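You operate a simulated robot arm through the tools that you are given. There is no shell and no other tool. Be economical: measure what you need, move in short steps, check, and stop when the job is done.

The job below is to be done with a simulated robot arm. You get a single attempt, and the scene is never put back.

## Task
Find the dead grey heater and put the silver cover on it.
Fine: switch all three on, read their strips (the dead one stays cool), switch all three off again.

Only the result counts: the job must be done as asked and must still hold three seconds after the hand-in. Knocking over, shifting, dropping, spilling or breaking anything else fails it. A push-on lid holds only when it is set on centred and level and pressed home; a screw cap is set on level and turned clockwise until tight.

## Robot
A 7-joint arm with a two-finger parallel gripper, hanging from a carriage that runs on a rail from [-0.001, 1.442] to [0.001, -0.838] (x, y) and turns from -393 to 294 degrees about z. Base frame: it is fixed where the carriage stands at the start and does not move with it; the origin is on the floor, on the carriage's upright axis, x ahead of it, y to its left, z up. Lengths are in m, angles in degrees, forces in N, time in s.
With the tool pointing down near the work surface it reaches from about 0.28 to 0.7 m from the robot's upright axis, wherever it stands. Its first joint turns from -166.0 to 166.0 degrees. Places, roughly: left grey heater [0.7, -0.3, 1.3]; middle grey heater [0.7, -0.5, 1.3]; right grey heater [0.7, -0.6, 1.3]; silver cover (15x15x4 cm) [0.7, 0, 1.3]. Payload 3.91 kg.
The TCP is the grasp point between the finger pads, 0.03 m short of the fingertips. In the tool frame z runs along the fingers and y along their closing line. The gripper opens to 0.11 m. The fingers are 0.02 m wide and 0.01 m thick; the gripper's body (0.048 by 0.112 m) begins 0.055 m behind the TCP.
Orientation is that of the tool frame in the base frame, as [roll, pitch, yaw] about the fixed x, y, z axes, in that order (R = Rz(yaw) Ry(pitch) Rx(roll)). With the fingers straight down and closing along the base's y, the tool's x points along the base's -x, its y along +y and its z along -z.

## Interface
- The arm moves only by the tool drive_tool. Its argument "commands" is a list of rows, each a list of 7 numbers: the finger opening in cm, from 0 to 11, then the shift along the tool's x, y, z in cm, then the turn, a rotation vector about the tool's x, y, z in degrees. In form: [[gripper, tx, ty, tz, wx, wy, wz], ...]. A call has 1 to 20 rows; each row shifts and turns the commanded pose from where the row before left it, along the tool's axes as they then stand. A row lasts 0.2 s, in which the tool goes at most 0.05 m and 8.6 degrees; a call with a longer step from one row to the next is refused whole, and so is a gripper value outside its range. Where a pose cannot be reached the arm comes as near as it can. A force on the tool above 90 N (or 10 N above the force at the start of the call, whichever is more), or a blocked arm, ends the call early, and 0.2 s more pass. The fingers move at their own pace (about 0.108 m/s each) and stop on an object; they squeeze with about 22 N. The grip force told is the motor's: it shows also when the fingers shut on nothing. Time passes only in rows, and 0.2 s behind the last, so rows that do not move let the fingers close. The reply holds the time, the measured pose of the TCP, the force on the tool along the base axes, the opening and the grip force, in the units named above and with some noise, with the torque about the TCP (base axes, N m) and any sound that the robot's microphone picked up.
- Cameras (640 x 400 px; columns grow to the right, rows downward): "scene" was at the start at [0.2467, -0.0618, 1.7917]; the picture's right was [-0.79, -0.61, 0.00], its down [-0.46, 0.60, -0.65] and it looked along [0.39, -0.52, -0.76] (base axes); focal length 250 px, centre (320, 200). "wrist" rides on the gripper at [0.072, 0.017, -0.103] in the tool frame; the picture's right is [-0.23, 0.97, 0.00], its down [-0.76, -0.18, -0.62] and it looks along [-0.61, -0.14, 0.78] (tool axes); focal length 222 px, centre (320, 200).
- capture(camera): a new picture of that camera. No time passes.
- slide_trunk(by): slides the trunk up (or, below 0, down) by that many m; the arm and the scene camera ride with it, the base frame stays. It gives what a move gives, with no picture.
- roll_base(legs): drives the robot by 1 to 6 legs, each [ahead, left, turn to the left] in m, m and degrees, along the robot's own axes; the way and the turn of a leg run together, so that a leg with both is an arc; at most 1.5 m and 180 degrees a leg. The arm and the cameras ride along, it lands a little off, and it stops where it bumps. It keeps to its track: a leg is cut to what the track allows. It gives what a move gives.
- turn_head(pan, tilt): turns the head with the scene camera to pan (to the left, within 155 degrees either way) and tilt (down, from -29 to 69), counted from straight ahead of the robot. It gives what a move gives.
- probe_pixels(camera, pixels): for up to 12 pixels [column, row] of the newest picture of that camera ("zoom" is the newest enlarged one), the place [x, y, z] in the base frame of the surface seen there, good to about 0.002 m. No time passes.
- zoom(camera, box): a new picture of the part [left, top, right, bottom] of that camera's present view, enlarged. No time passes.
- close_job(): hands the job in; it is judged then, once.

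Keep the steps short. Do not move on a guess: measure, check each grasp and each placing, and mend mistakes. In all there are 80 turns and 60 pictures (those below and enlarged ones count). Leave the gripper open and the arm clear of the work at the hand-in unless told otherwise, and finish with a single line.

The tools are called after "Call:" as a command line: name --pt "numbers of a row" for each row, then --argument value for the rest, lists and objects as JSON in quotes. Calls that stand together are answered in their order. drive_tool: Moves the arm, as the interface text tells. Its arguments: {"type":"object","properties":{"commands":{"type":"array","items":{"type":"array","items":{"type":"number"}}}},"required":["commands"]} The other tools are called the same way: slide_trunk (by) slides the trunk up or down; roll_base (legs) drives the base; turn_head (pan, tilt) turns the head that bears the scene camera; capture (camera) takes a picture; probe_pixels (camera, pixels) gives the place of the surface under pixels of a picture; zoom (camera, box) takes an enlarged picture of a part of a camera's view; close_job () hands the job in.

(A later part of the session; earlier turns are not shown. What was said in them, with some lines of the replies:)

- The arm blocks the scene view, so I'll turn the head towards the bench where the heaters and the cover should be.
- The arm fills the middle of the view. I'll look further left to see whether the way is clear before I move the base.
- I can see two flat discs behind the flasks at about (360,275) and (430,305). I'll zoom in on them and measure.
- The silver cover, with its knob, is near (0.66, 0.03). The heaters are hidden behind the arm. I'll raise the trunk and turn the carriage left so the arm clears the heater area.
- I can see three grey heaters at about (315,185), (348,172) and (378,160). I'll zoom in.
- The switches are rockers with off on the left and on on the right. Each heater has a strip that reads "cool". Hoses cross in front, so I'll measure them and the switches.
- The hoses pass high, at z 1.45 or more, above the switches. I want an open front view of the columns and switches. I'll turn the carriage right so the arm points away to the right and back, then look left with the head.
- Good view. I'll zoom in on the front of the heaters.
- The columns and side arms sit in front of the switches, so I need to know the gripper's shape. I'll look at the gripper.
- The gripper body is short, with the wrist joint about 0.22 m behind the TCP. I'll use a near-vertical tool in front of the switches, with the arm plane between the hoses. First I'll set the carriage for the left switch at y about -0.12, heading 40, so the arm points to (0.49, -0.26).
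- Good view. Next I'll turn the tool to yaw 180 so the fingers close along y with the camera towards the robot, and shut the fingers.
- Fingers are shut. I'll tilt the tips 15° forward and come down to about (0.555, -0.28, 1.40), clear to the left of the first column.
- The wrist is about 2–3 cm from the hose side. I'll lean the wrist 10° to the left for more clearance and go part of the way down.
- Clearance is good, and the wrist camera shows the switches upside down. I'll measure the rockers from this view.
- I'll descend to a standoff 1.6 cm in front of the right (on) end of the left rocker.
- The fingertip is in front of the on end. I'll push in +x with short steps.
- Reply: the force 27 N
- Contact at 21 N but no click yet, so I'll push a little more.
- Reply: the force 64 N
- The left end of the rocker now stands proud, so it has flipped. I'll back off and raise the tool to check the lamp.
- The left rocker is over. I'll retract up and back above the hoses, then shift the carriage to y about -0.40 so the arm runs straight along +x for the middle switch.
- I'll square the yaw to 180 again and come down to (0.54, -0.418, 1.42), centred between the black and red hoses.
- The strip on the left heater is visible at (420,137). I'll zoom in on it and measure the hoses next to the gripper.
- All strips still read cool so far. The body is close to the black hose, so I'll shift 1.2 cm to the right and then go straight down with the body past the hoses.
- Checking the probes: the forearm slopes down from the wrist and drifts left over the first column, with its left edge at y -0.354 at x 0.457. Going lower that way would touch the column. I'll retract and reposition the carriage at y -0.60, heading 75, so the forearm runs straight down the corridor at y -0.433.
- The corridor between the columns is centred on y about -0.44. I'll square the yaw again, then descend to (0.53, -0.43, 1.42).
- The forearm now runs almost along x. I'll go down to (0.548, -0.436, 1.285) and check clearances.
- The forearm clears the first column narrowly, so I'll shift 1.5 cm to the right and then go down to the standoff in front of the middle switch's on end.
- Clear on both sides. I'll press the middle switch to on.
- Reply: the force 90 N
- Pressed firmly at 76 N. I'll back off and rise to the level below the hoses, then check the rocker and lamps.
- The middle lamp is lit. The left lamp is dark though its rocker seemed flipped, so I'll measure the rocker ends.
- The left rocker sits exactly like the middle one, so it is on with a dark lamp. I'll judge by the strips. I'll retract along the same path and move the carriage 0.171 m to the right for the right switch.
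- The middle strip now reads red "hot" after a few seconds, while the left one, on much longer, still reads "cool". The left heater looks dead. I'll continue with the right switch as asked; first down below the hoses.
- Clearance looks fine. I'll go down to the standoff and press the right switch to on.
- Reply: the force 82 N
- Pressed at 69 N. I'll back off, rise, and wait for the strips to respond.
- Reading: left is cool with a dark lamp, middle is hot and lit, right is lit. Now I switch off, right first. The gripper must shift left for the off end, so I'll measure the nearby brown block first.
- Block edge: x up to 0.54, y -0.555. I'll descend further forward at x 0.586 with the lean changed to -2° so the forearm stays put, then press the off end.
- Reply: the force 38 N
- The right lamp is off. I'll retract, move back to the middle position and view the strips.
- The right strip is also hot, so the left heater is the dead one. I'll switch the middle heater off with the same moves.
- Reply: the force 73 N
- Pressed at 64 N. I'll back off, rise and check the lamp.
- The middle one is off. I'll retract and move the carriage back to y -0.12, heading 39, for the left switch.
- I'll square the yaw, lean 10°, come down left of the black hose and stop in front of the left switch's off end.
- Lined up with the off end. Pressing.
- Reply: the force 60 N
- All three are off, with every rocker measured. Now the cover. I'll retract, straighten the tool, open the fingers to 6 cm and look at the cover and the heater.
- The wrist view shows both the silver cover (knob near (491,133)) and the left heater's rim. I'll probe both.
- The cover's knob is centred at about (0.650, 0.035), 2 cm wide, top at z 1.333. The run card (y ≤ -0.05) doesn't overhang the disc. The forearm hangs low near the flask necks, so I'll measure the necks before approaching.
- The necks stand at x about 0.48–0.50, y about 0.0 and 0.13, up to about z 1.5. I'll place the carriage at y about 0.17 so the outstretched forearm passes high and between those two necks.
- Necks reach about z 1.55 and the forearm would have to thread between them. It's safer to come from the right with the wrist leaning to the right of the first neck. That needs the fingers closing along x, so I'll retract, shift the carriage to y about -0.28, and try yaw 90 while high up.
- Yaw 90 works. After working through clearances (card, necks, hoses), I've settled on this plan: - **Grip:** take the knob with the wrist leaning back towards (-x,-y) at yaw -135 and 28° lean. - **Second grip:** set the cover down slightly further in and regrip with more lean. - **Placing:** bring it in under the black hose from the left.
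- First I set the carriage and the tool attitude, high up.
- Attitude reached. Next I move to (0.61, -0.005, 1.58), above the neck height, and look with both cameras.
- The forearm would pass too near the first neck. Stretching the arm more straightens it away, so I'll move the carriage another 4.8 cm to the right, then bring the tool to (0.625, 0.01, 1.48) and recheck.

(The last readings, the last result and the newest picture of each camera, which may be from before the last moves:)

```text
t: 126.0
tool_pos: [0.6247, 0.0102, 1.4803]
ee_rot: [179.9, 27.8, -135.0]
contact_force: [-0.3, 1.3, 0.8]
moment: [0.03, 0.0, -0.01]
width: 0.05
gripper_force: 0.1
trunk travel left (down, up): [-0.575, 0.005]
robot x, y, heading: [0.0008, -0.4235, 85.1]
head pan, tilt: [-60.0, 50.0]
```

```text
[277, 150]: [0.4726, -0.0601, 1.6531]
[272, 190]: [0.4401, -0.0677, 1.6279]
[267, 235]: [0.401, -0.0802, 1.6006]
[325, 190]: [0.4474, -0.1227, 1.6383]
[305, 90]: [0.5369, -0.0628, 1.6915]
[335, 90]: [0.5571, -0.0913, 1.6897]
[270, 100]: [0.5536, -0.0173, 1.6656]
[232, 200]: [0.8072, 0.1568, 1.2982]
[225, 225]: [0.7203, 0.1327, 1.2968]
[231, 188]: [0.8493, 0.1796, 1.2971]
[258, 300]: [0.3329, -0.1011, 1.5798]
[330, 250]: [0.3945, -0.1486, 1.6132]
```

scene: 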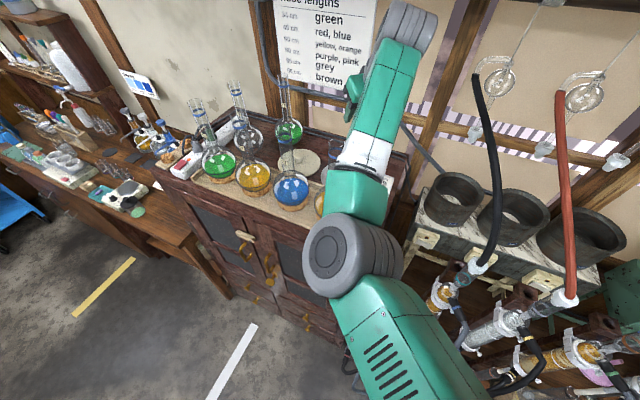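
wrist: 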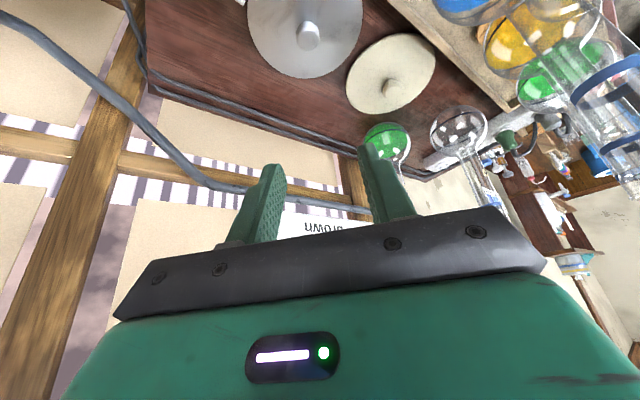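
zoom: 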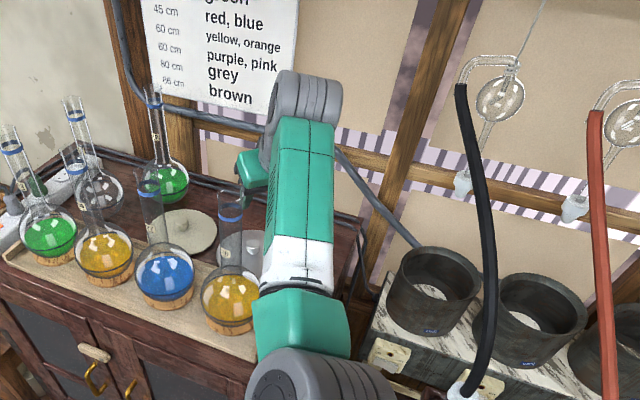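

The forearm's left edge stays about 2–3 cm to the right of the neck. I'll descend to the knob at TCP (0.644, 0.029, 1.34).

Call:
drive_tool --pt "5 0.836 0 2.72 0 0 0" --pt "5 0.836 0 2.72 0 0 0" --pt "5 0.836 0 2.72 0 0 0" --pt "5 0.836 0 2.72 0 0 0" --pt "5 0.836 0 2.72 0 0 0"

Call:
capture --camera "wrist"

```text
t: 127.2
tool_pos: [0.6415, 0.0257, 1.3398]
ee_rot: [180.0, 28.0, -134.8]
contact_force: [0.1, 0.4, 0.6]
moment: [0.01, 0.02, 0.0]
width: 0.05
gripper_force: 0.0
out of reach, approached as far as the arm can: row 5
trunk travel left (down, up): [-0.575, 0.005]
robot x, y, heading: [-0.0, -0.4227, 85.1]
head pan, tilt: [-60.0, 50.0]
```

```text
6 pictures are left
```

wrist: 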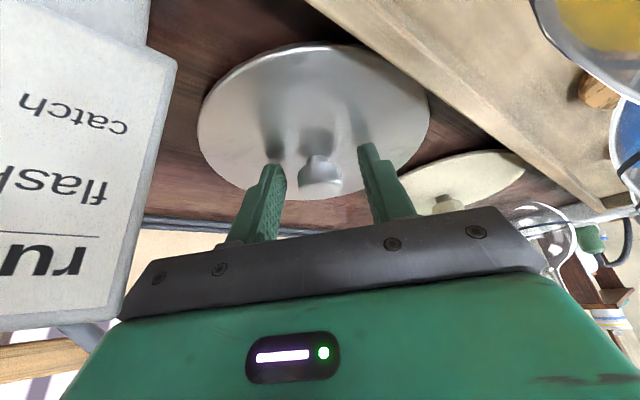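

The knob sits between the fingers with room on both sides. Closing.

Call:
drive_tool --pt "0 0 0 0 0 0 0" --pt "0 0 0 0 0 0 0" --pt "0 0 0 0 0 0 0"

```text
t: 128.0
tool_pos: [0.6408, 0.026, 1.3411]
ee_rot: [-179.9, 28.0, -134.8]
contact_force: [0.5, -0.3, 0.8]
moment: [0.01, -0.07, 0.02]
width: 0.0284
gripper_force: 22.3
trunk travel left (down, up): [-0.575, 0.005]
robot x, y, heading: [0.0005, -0.4278, 85.2]
head pan, tilt: [-60.0, 50.0]
```

Gripped at 2.84 cm. I'll lift straight up 15 cm, and meanwhile zoom on the left heater to measure its rim exactly.

Call:
drive_tool --pt "0 -0.7 0 -1.32 0 0 0" --pt "0 -1.41 0 -2.65 0 0 0" --pt "0 -1.41 0 -2.65 0 0 0" --pt "0 -1.41 0 -2.65 0 0 0" --pt "0 -1.41 0 -2.65 0 0 0" --pt "0 -0.7 0 -1.32 0 0 0"

Call:
zoom --camera "scene" --box '[320, 20, 500, 240]'

```text
t: 129.4
tool_pos: [0.6415, 0.026, 1.4914]
ee_rot: [-179.9, 27.9, -134.8]
contact_force: [-0.2, -0.7, -1.3]
moment: [0.02, 0.01, 0.0]
width: 0.0284
gripper_force: 22.0
trunk travel left (down, up): [-0.575, 0.005]
robot x, y, heading: [0.0027, -0.4225, 85.0]
head pan, tilt: [-60.0, 50.0]
```

```text
1.82 times, centred on (410, 130) of scene
```

zoom: 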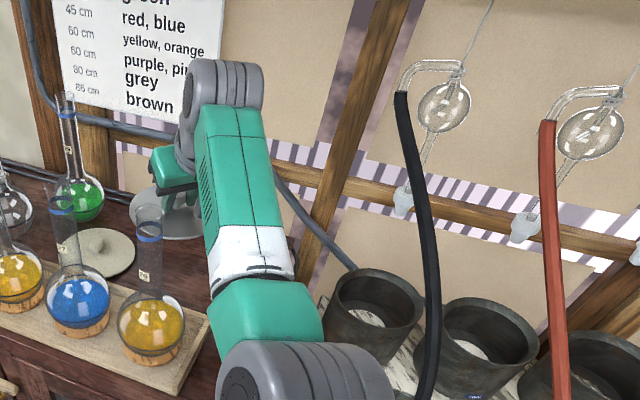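

The cover is up. Probing the rim circle of the left heater and the black hose.

Call:
probe_pixels --camera "zoom" --pixels '[[345, 276], [375, 270], [403, 280], [420, 297], [412, 322], [385, 338], [352, 332], [333, 312], [330, 295], [412, 160], [425, 215], [433, 265]]'

```text
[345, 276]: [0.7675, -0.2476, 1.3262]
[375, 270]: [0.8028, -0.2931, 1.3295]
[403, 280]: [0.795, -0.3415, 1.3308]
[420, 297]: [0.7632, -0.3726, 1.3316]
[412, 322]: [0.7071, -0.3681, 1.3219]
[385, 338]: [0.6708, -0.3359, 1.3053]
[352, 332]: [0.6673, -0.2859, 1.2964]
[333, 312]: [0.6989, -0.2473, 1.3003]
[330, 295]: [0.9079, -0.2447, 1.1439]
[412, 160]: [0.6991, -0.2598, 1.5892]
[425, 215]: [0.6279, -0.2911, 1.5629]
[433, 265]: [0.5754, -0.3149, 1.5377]
```

Fit: heater rim centre (0.735, -0.310), radius 0.070, top z 1.331. I'll raise the cover above everything, pull in, swing the carriage in one arc to y about 0, and turn the tool so the wrist will trail to the left.

Call:
drive_tool --pt "0 -2.03 0 -3.83 0 0 0" --pt "0 -2.03 0 -3.83 0 0 0" --pt "0 -2.03 0 -3.83 0 0 0" --pt "0 3.46 0.81 -1.84 0 0 0" --pt "0 3.46 0.81 -1.84 0 0 0"

Call:
roll_base --legs '[[0.39, 0.157, -34]]'

Call:
drive_tool --pt "0 0 0 0 3.8 0 7.16" --pt "0 0 0 0 3.8 0 7.16" --pt "0 0 0 0 3.8 0 7.16" --pt "0 0 0 0 3.8 0 7.16" --pt "0 0 0 0 3.8 0 7.16" --pt "0 0 0 0 3.8 0 7.16" --pt "0 0 0 0 3.8 0 7.16" --pt "0 0 0 0 3.8 0 7.16" --pt "0 0 0 0 3.8 0 7.16"

```text
t: 130.6
tool_pos: [0.6345, 0.0233, 1.6331]
ee_rot: [-180.0, 27.8, -134.9]
contact_force: [-1.1, 1.0, -0.4]
moment: [-0.05, 0.01, -0.01]
width: 0.0284
gripper_force: 22.1
out of reach, approached as far as the arm can: row 4, 5
trunk travel left (down, up): [-0.575, 0.005]
robot x, y, heading: [0.0011, -0.4252, 84.7]
head pan, tilt: [-60.0, 50.0]
```

```text
t: 133.2
tool_pos: [0.7767, 0.0086, 1.6333]
ee_rot: [-179.9, 27.7, -168.8]
contact_force: [-0.3, 0.1, 0.0]
moment: [-0.01, 0.02, 0.01]
width: 0.0283
gripper_force: 22.3
trunk travel left (down, up): [-0.575, 0.005]
robot x, y, heading: [0.0011, -0.0083, 51.4]
head pan, tilt: [-60.0, 50.0]
```

```text
t: 135.2
tool_pos: [0.7272, 0.0073, 1.622]
ee_rot: [-179.9, 28.0, 120.7]
contact_force: [1.1, 0.3, 0.4]
moment: [0.01, 0.01, -0.02]
width: 0.0283
gripper_force: 22.4
out of reach, approached as far as the arm can: row 4, 5, 6, 7, 8, 9
trunk travel left (down, up): [-0.575, 0.005]
robot x, y, heading: [0.0005, -0.0055, 51.2]
head pan, tilt: [-60.0, 50.0]
```

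Now in order: shift right 13 cm, lower to z 1.50 (clear of necks, card and hose), then 8 cm more to the right.

Call:
roll_base --legs '[[-0.101, -0.0815, 0]]'

Call:
drive_tool --pt "0 1.91 0 3.59 0 0 0" --pt "0 1.91 0 3.59 0 0 0" --pt "0 1.91 0 3.59 0 0 0" --pt "0 0 0 0 0 -2 0"

Call:
roll_base --legs '[[-0.0624, -0.0502, 0]]'

Call:
turn_head --pan -60 --tilt 50

Call:
capture --camera "scene"

```text
t: 136.5
tool_pos: [0.7284, -0.1206, 1.6213]
ee_rot: [-179.9, 27.9, 121.2]
contact_force: [-0.7, -0.2, -1.0]
moment: [0.02, 0.02, 0.01]
width: 0.0285
gripper_force: 21.6
trunk travel left (down, up): [-0.575, 0.005]
robot x, y, heading: [0.0025, -0.1364, 51.4]
head pan, tilt: [-60.0, 50.0]
```

```text
t: 137.5
tool_pos: [0.7453, -0.1175, 1.4987]
ee_rot: [-179.9, 29.8, 121.2]
contact_force: [0.9, 0.4, -0.7]
moment: [0.0, 0.03, -0.01]
width: 0.0285
gripper_force: 22.1
out of reach, approached as far as the arm can: row 1, 2, 3
trunk travel left (down, up): [-0.575, 0.005]
robot x, y, heading: [-0.0013, -0.1379, 51.4]
head pan, tilt: [-60.0, 50.0]
```

```text
t: 138.5
tool_pos: [0.7449, -0.1972, 1.4994]
ee_rot: [-179.7, 29.9, 121.1]
contact_force: [0.9, -0.1, -1.3]
moment: [0.0, 0.04, 0.01]
width: 0.0283
gripper_force: 22.5
trunk travel left (down, up): [-0.575, 0.005]
robot x, y, heading: [-0.0025, -0.215, 51.2]
head pan, tilt: [-60.0, 50.0]
```

```text
t: 139.1
tool_pos: [0.7455, -0.1989, 1.5001]
ee_rot: [-179.9, 29.9, 121.1]
contact_force: [-0.3, 0.2, -0.4]
moment: [0.04, 0.01, -0.03]
width: 0.0283
gripper_force: 22.2
trunk travel left (down, up): [-0.575, 0.005]
robot x, y, heading: [-0.0051, -0.2153, 51.1]
head pan, tilt: [-60.0, 50.0]
```

```text
4 pictures are left
```

scene: 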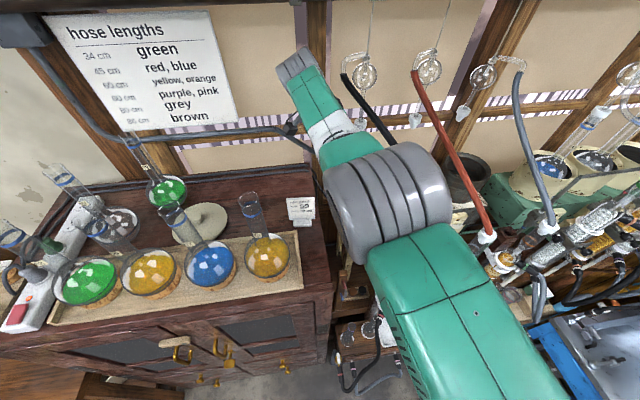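

The elbow now bends to the right side. I'll measure elbow, forearm and hose before going further.

Call:
probe_pixels --camera "scene" --pixels '[[400, 165], [440, 190], [350, 190], [390, 220], [325, 125], [345, 140], [300, 70], [285, 75], [350, 85], [385, 135], [440, 270], [320, 100]]'

```text
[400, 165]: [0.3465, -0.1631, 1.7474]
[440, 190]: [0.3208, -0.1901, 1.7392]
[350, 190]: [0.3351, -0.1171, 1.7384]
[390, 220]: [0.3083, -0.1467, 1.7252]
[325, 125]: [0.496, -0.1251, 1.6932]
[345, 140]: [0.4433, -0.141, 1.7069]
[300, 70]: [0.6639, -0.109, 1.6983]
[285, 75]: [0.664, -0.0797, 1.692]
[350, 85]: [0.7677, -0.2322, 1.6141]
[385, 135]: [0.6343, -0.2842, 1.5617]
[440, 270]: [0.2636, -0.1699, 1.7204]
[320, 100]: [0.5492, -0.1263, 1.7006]
```

The arm is straight, high and clear. I'll lower to z 1.392, roll right to bring the cover over the heater under the hose, and look through the wrist camera.

Call:
drive_tool --pt "0 2.07 -0.51 2.96 0 0 0" --pt "0 2.07 -0.51 2.96 0 0 0" --pt "0 2.07 -0.51 2.96 0 0 0"

Call:
roll_base --legs '[[-0.0763, -0.0614, 0]]'

Call:
capture --camera "wrist"

```text
t: 139.9
tool_pos: [0.7407, -0.1949, 1.3898]
ee_rot: [-179.8, 29.9, 121.1]
contact_force: [0.1, -0.1, 0.1]
moment: [0.0, 0.05, 0.0]
width: 0.0283
gripper_force: 22.1
out of reach, approached as far as the arm can: row 1, 2
trunk travel left (down, up): [-0.575, 0.005]
robot x, y, heading: [-0.0025, -0.2212, 51.3]
head pan, tilt: [-60.0, 50.0]
```

```text
t: 141.1
tool_pos: [0.7396, -0.2928, 1.3903]
ee_rot: [-179.6, 29.9, 121.1]
contact_force: [0.8, 0.9, -1.2]
moment: [0.01, 0.01, 0.02]
width: 0.0285
gripper_force: 22.4
trunk travel left (down, up): [-0.575, 0.005]
robot x, y, heading: [-0.0024, -0.3132, 51.6]
head pan, tilt: [-60.0, 50.0]
```

```text
3 pictures are left
```

wrist: 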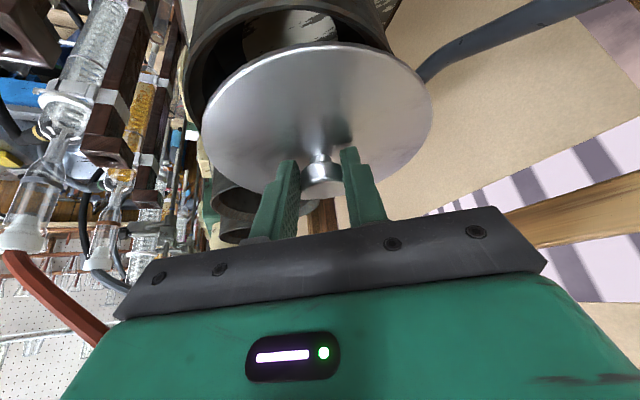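

The cover hangs level over the heater. I'll probe its edge and the visible rim to correct the centring.

Call:
probe_pixels --camera "wrist" --pixels '[[206, 125], [225, 90], [262, 60], [310, 48], [365, 52], [405, 75], [428, 105], [422, 135], [215, 165], [390, 178], [190, 75], [388, 40]]'

```text
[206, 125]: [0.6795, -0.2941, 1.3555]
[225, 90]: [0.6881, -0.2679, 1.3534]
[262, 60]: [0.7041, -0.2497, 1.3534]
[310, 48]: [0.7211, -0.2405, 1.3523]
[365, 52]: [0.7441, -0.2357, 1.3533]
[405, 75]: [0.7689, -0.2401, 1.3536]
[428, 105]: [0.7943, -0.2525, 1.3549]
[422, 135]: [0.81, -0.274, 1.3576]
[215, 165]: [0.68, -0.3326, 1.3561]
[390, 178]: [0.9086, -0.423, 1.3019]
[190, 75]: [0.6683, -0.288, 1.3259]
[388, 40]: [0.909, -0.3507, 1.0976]
```

Cover centre is about (0.748, -0.308), while the target is (0.735, -0.310). I'll correct by -1.3 cm in x and lower slightly.

Call:
drive_tool --pt "0 0.43 -1.21 -0.25 0 0 0" --pt "0 0.3 0 0.52 0 1 0" --pt "0 0 0 0 0 0 0"

```text
t: 141.9
tool_pos: [0.7395, -0.2926, 1.3848]
ee_rot: [-179.8, 28.9, 121.0]
contact_force: [-1.2, 1.2, -1.0]
moment: [0.03, 0.02, -0.03]
width: 0.0287
gripper_force: 22.1
out of reach, approached as far as the arm can: row 1
trunk travel left (down, up): [-0.575, 0.005]
robot x, y, heading: [-0.003, -0.3145, 51.4]
head pan, tilt: [-60.0, 50.0]
5 turns are left
```

The outstretched arm can't pull inward, but turning the carriage while moving it can: 11.2° right with +0.143 m along the rail brings the cover centre to (0.735, -0.310).

Call:
roll_base --legs '[[0.1028, 0.0999, -11.2]]'

Call:
drive_tool --pt "0 0 0 0 0 0 0"

Call:
capture --camera "wrist"

Call:
probe_pixels --camera "wrist" --pixels '[[206, 125], [225, 90], [262, 60], [310, 48], [365, 52], [405, 75], [428, 105], [422, 135], [215, 165], [190, 75], [200, 55], [215, 40]]'

```text
t: 143.2
tool_pos: [0.7306, -0.2947, 1.3851]
ee_rot: [-179.7, 28.9, 109.9]
contact_force: [0.2, 0.1, -1.2]
moment: [0.01, 0.06, -0.01]
width: 0.0283
gripper_force: 21.8
trunk travel left (down, up): [-0.575, 0.005]
robot x, y, heading: [0.0016, -0.1728, 39.7]
head pan, tilt: [-60.0, 50.0]
```

```text
t: 143.6
tool_pos: [0.7298, -0.2936, 1.3845]
ee_rot: [-179.7, 28.9, 110.0]
contact_force: [0.5, -0.6, -1.2]
moment: [-0.01, 0.0, 0.04]
width: 0.0284
gripper_force: 22.1
trunk travel left (down, up): [-0.575, 0.005]
robot x, y, heading: [-0.0035, -0.1687, 40.1]
head pan, tilt: [-60.0, 50.0]
```

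```text
2 pictures are left
```

wrist: 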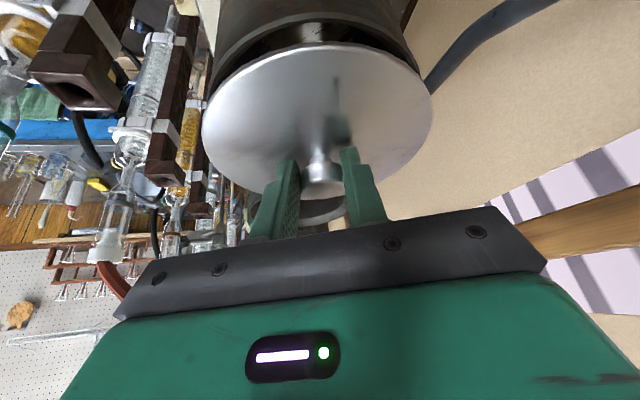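

```text
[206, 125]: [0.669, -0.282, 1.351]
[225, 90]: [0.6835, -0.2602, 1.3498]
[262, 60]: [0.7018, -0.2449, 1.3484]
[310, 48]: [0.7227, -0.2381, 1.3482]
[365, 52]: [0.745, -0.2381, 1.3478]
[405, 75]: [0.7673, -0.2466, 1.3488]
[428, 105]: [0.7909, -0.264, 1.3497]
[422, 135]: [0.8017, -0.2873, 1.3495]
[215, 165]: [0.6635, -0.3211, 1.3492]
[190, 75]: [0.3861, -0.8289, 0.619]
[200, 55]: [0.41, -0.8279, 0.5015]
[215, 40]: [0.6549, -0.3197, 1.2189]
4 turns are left
```

Centred within 1 mm at (0.7345, -0.3105) and level. I'll lower straight down in small steps and press.

Call:
drive_tool --pt "0 0.193 0 0.35 0 0 0" --pt "0 0.145 0 0.263 0 0 0" --pt "0 0.145 0 0.263 0 0 0" --pt "0 0.145 0 0.263 0 0 0" --pt "0 0.145 0 0.263 0 0 0" --pt "0 0.145 0 0.263 0 0 0" --pt "0 0.145 0 0.263 0 0 0" --pt "0 0.145 0 0.263 0 0 0"

```text
t: 145.4
tool_pos: [0.7291, -0.2948, 1.3659]
ee_rot: [180.0, 29.0, 109.8]
contact_force: [-5.0, 1.8, 23.6]
moment: [-0.4, -0.1, -0.07]
width: 0.0287
gripper_force: 22.4
out of reach, approached as far as the arm can: row 8
trunk travel left (down, up): [-0.575, 0.005]
robot x, y, heading: [0.0011, -0.1731, 40.1]
head pan, tilt: [-60.0, 50.0]
3 turns are left
```

The skirt has gone down over the rim, with a 24 N reaction. I'll press a bit more, ease off, open, rise 1.5 cm (staying under the hose), roll left clear of the knob, and look.

Call:
drive_tool --pt "0 0.145 0 0.263 0 0 0" --pt "0 0.145 0 0.263 0 0 0" --pt "0 0.145 0 0.263 0 0 0" --pt "0 0 0 0 0 0 0" --pt "0 -0.29 0 -0.525 0 0 0" --pt "8 0 0 0 0 0 0" --pt "8 0 0 0 0 0 0" --pt "8 0 0 0 0 0 0" --pt "8 -0.48 0 -0.875 0 0 0" --pt "8 -0.38 0 -0.7 0 0 0"

Call:
roll_base --legs '[[0.0643, 0.0766, 0]]'

Call:
capture --camera "wrist"

Call:
probe_pixels --camera "wrist" --pixels '[[320, 20], [260, 20], [380, 20], [320, 60], [260, 60], [380, 60], [320, 100], [280, 100], [360, 100], [320, 130], [240, 40], [400, 40]]'

```text
t: 147.6
tool_pos: [0.7257, -0.2955, 1.3758]
ee_rot: [-179.5, 28.7, 109.9]
contact_force: [-0.5, 0.2, -0.3]
moment: [-0.02, 0.02, -0.04]
width: 0.0801
gripper_force: 0.0
trunk travel left (down, up): [-0.575, 0.005]
robot x, y, heading: [0.0005, -0.1728, 40.3]
head pan, tilt: [-60.0, 50.0]
```

```text
t: 148.8
tool_pos: [0.7268, -0.196, 1.3776]
ee_rot: [-179.7, 28.9, 109.9]
contact_force: [-0.1, 0.0, -0.1]
moment: [0.0, 0.01, -0.01]
width: 0.0801
gripper_force: 0.0
trunk travel left (down, up): [-0.575, 0.005]
robot x, y, heading: [-0.0028, -0.0721, 40.1]
head pan, tilt: [-60.0, 50.0]
```

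```text
1 pictures are left
```

wrist: 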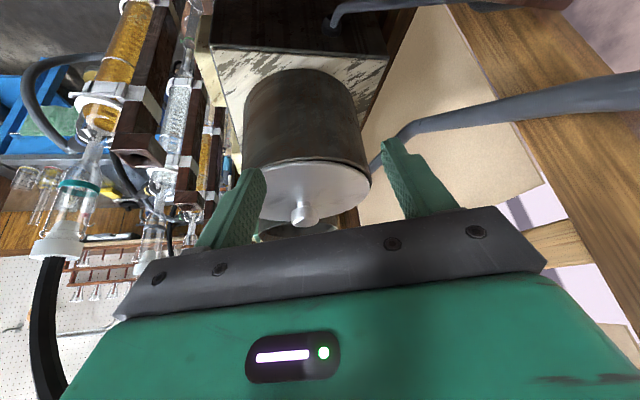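

```text
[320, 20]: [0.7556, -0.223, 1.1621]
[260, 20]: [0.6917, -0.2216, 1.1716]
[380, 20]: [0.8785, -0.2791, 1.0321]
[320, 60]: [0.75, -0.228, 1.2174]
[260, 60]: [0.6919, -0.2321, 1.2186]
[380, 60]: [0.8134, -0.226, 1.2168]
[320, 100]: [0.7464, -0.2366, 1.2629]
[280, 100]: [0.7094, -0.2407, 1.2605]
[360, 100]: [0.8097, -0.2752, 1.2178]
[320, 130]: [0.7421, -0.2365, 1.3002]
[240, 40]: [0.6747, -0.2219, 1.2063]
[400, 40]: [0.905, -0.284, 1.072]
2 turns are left
```

The cover sits flush and level on the left heater, the gripper is open and 10 cm clear, and all three switches are off. Handing in.

Call:
close_job

```text
The job is handed in.
```

The dead heater is the left one: its strip stayed cool while the middle and right ones went hot. All three are switched off again, and the silver cover is pressed onto the left heater and looked flush and level in the last picture.
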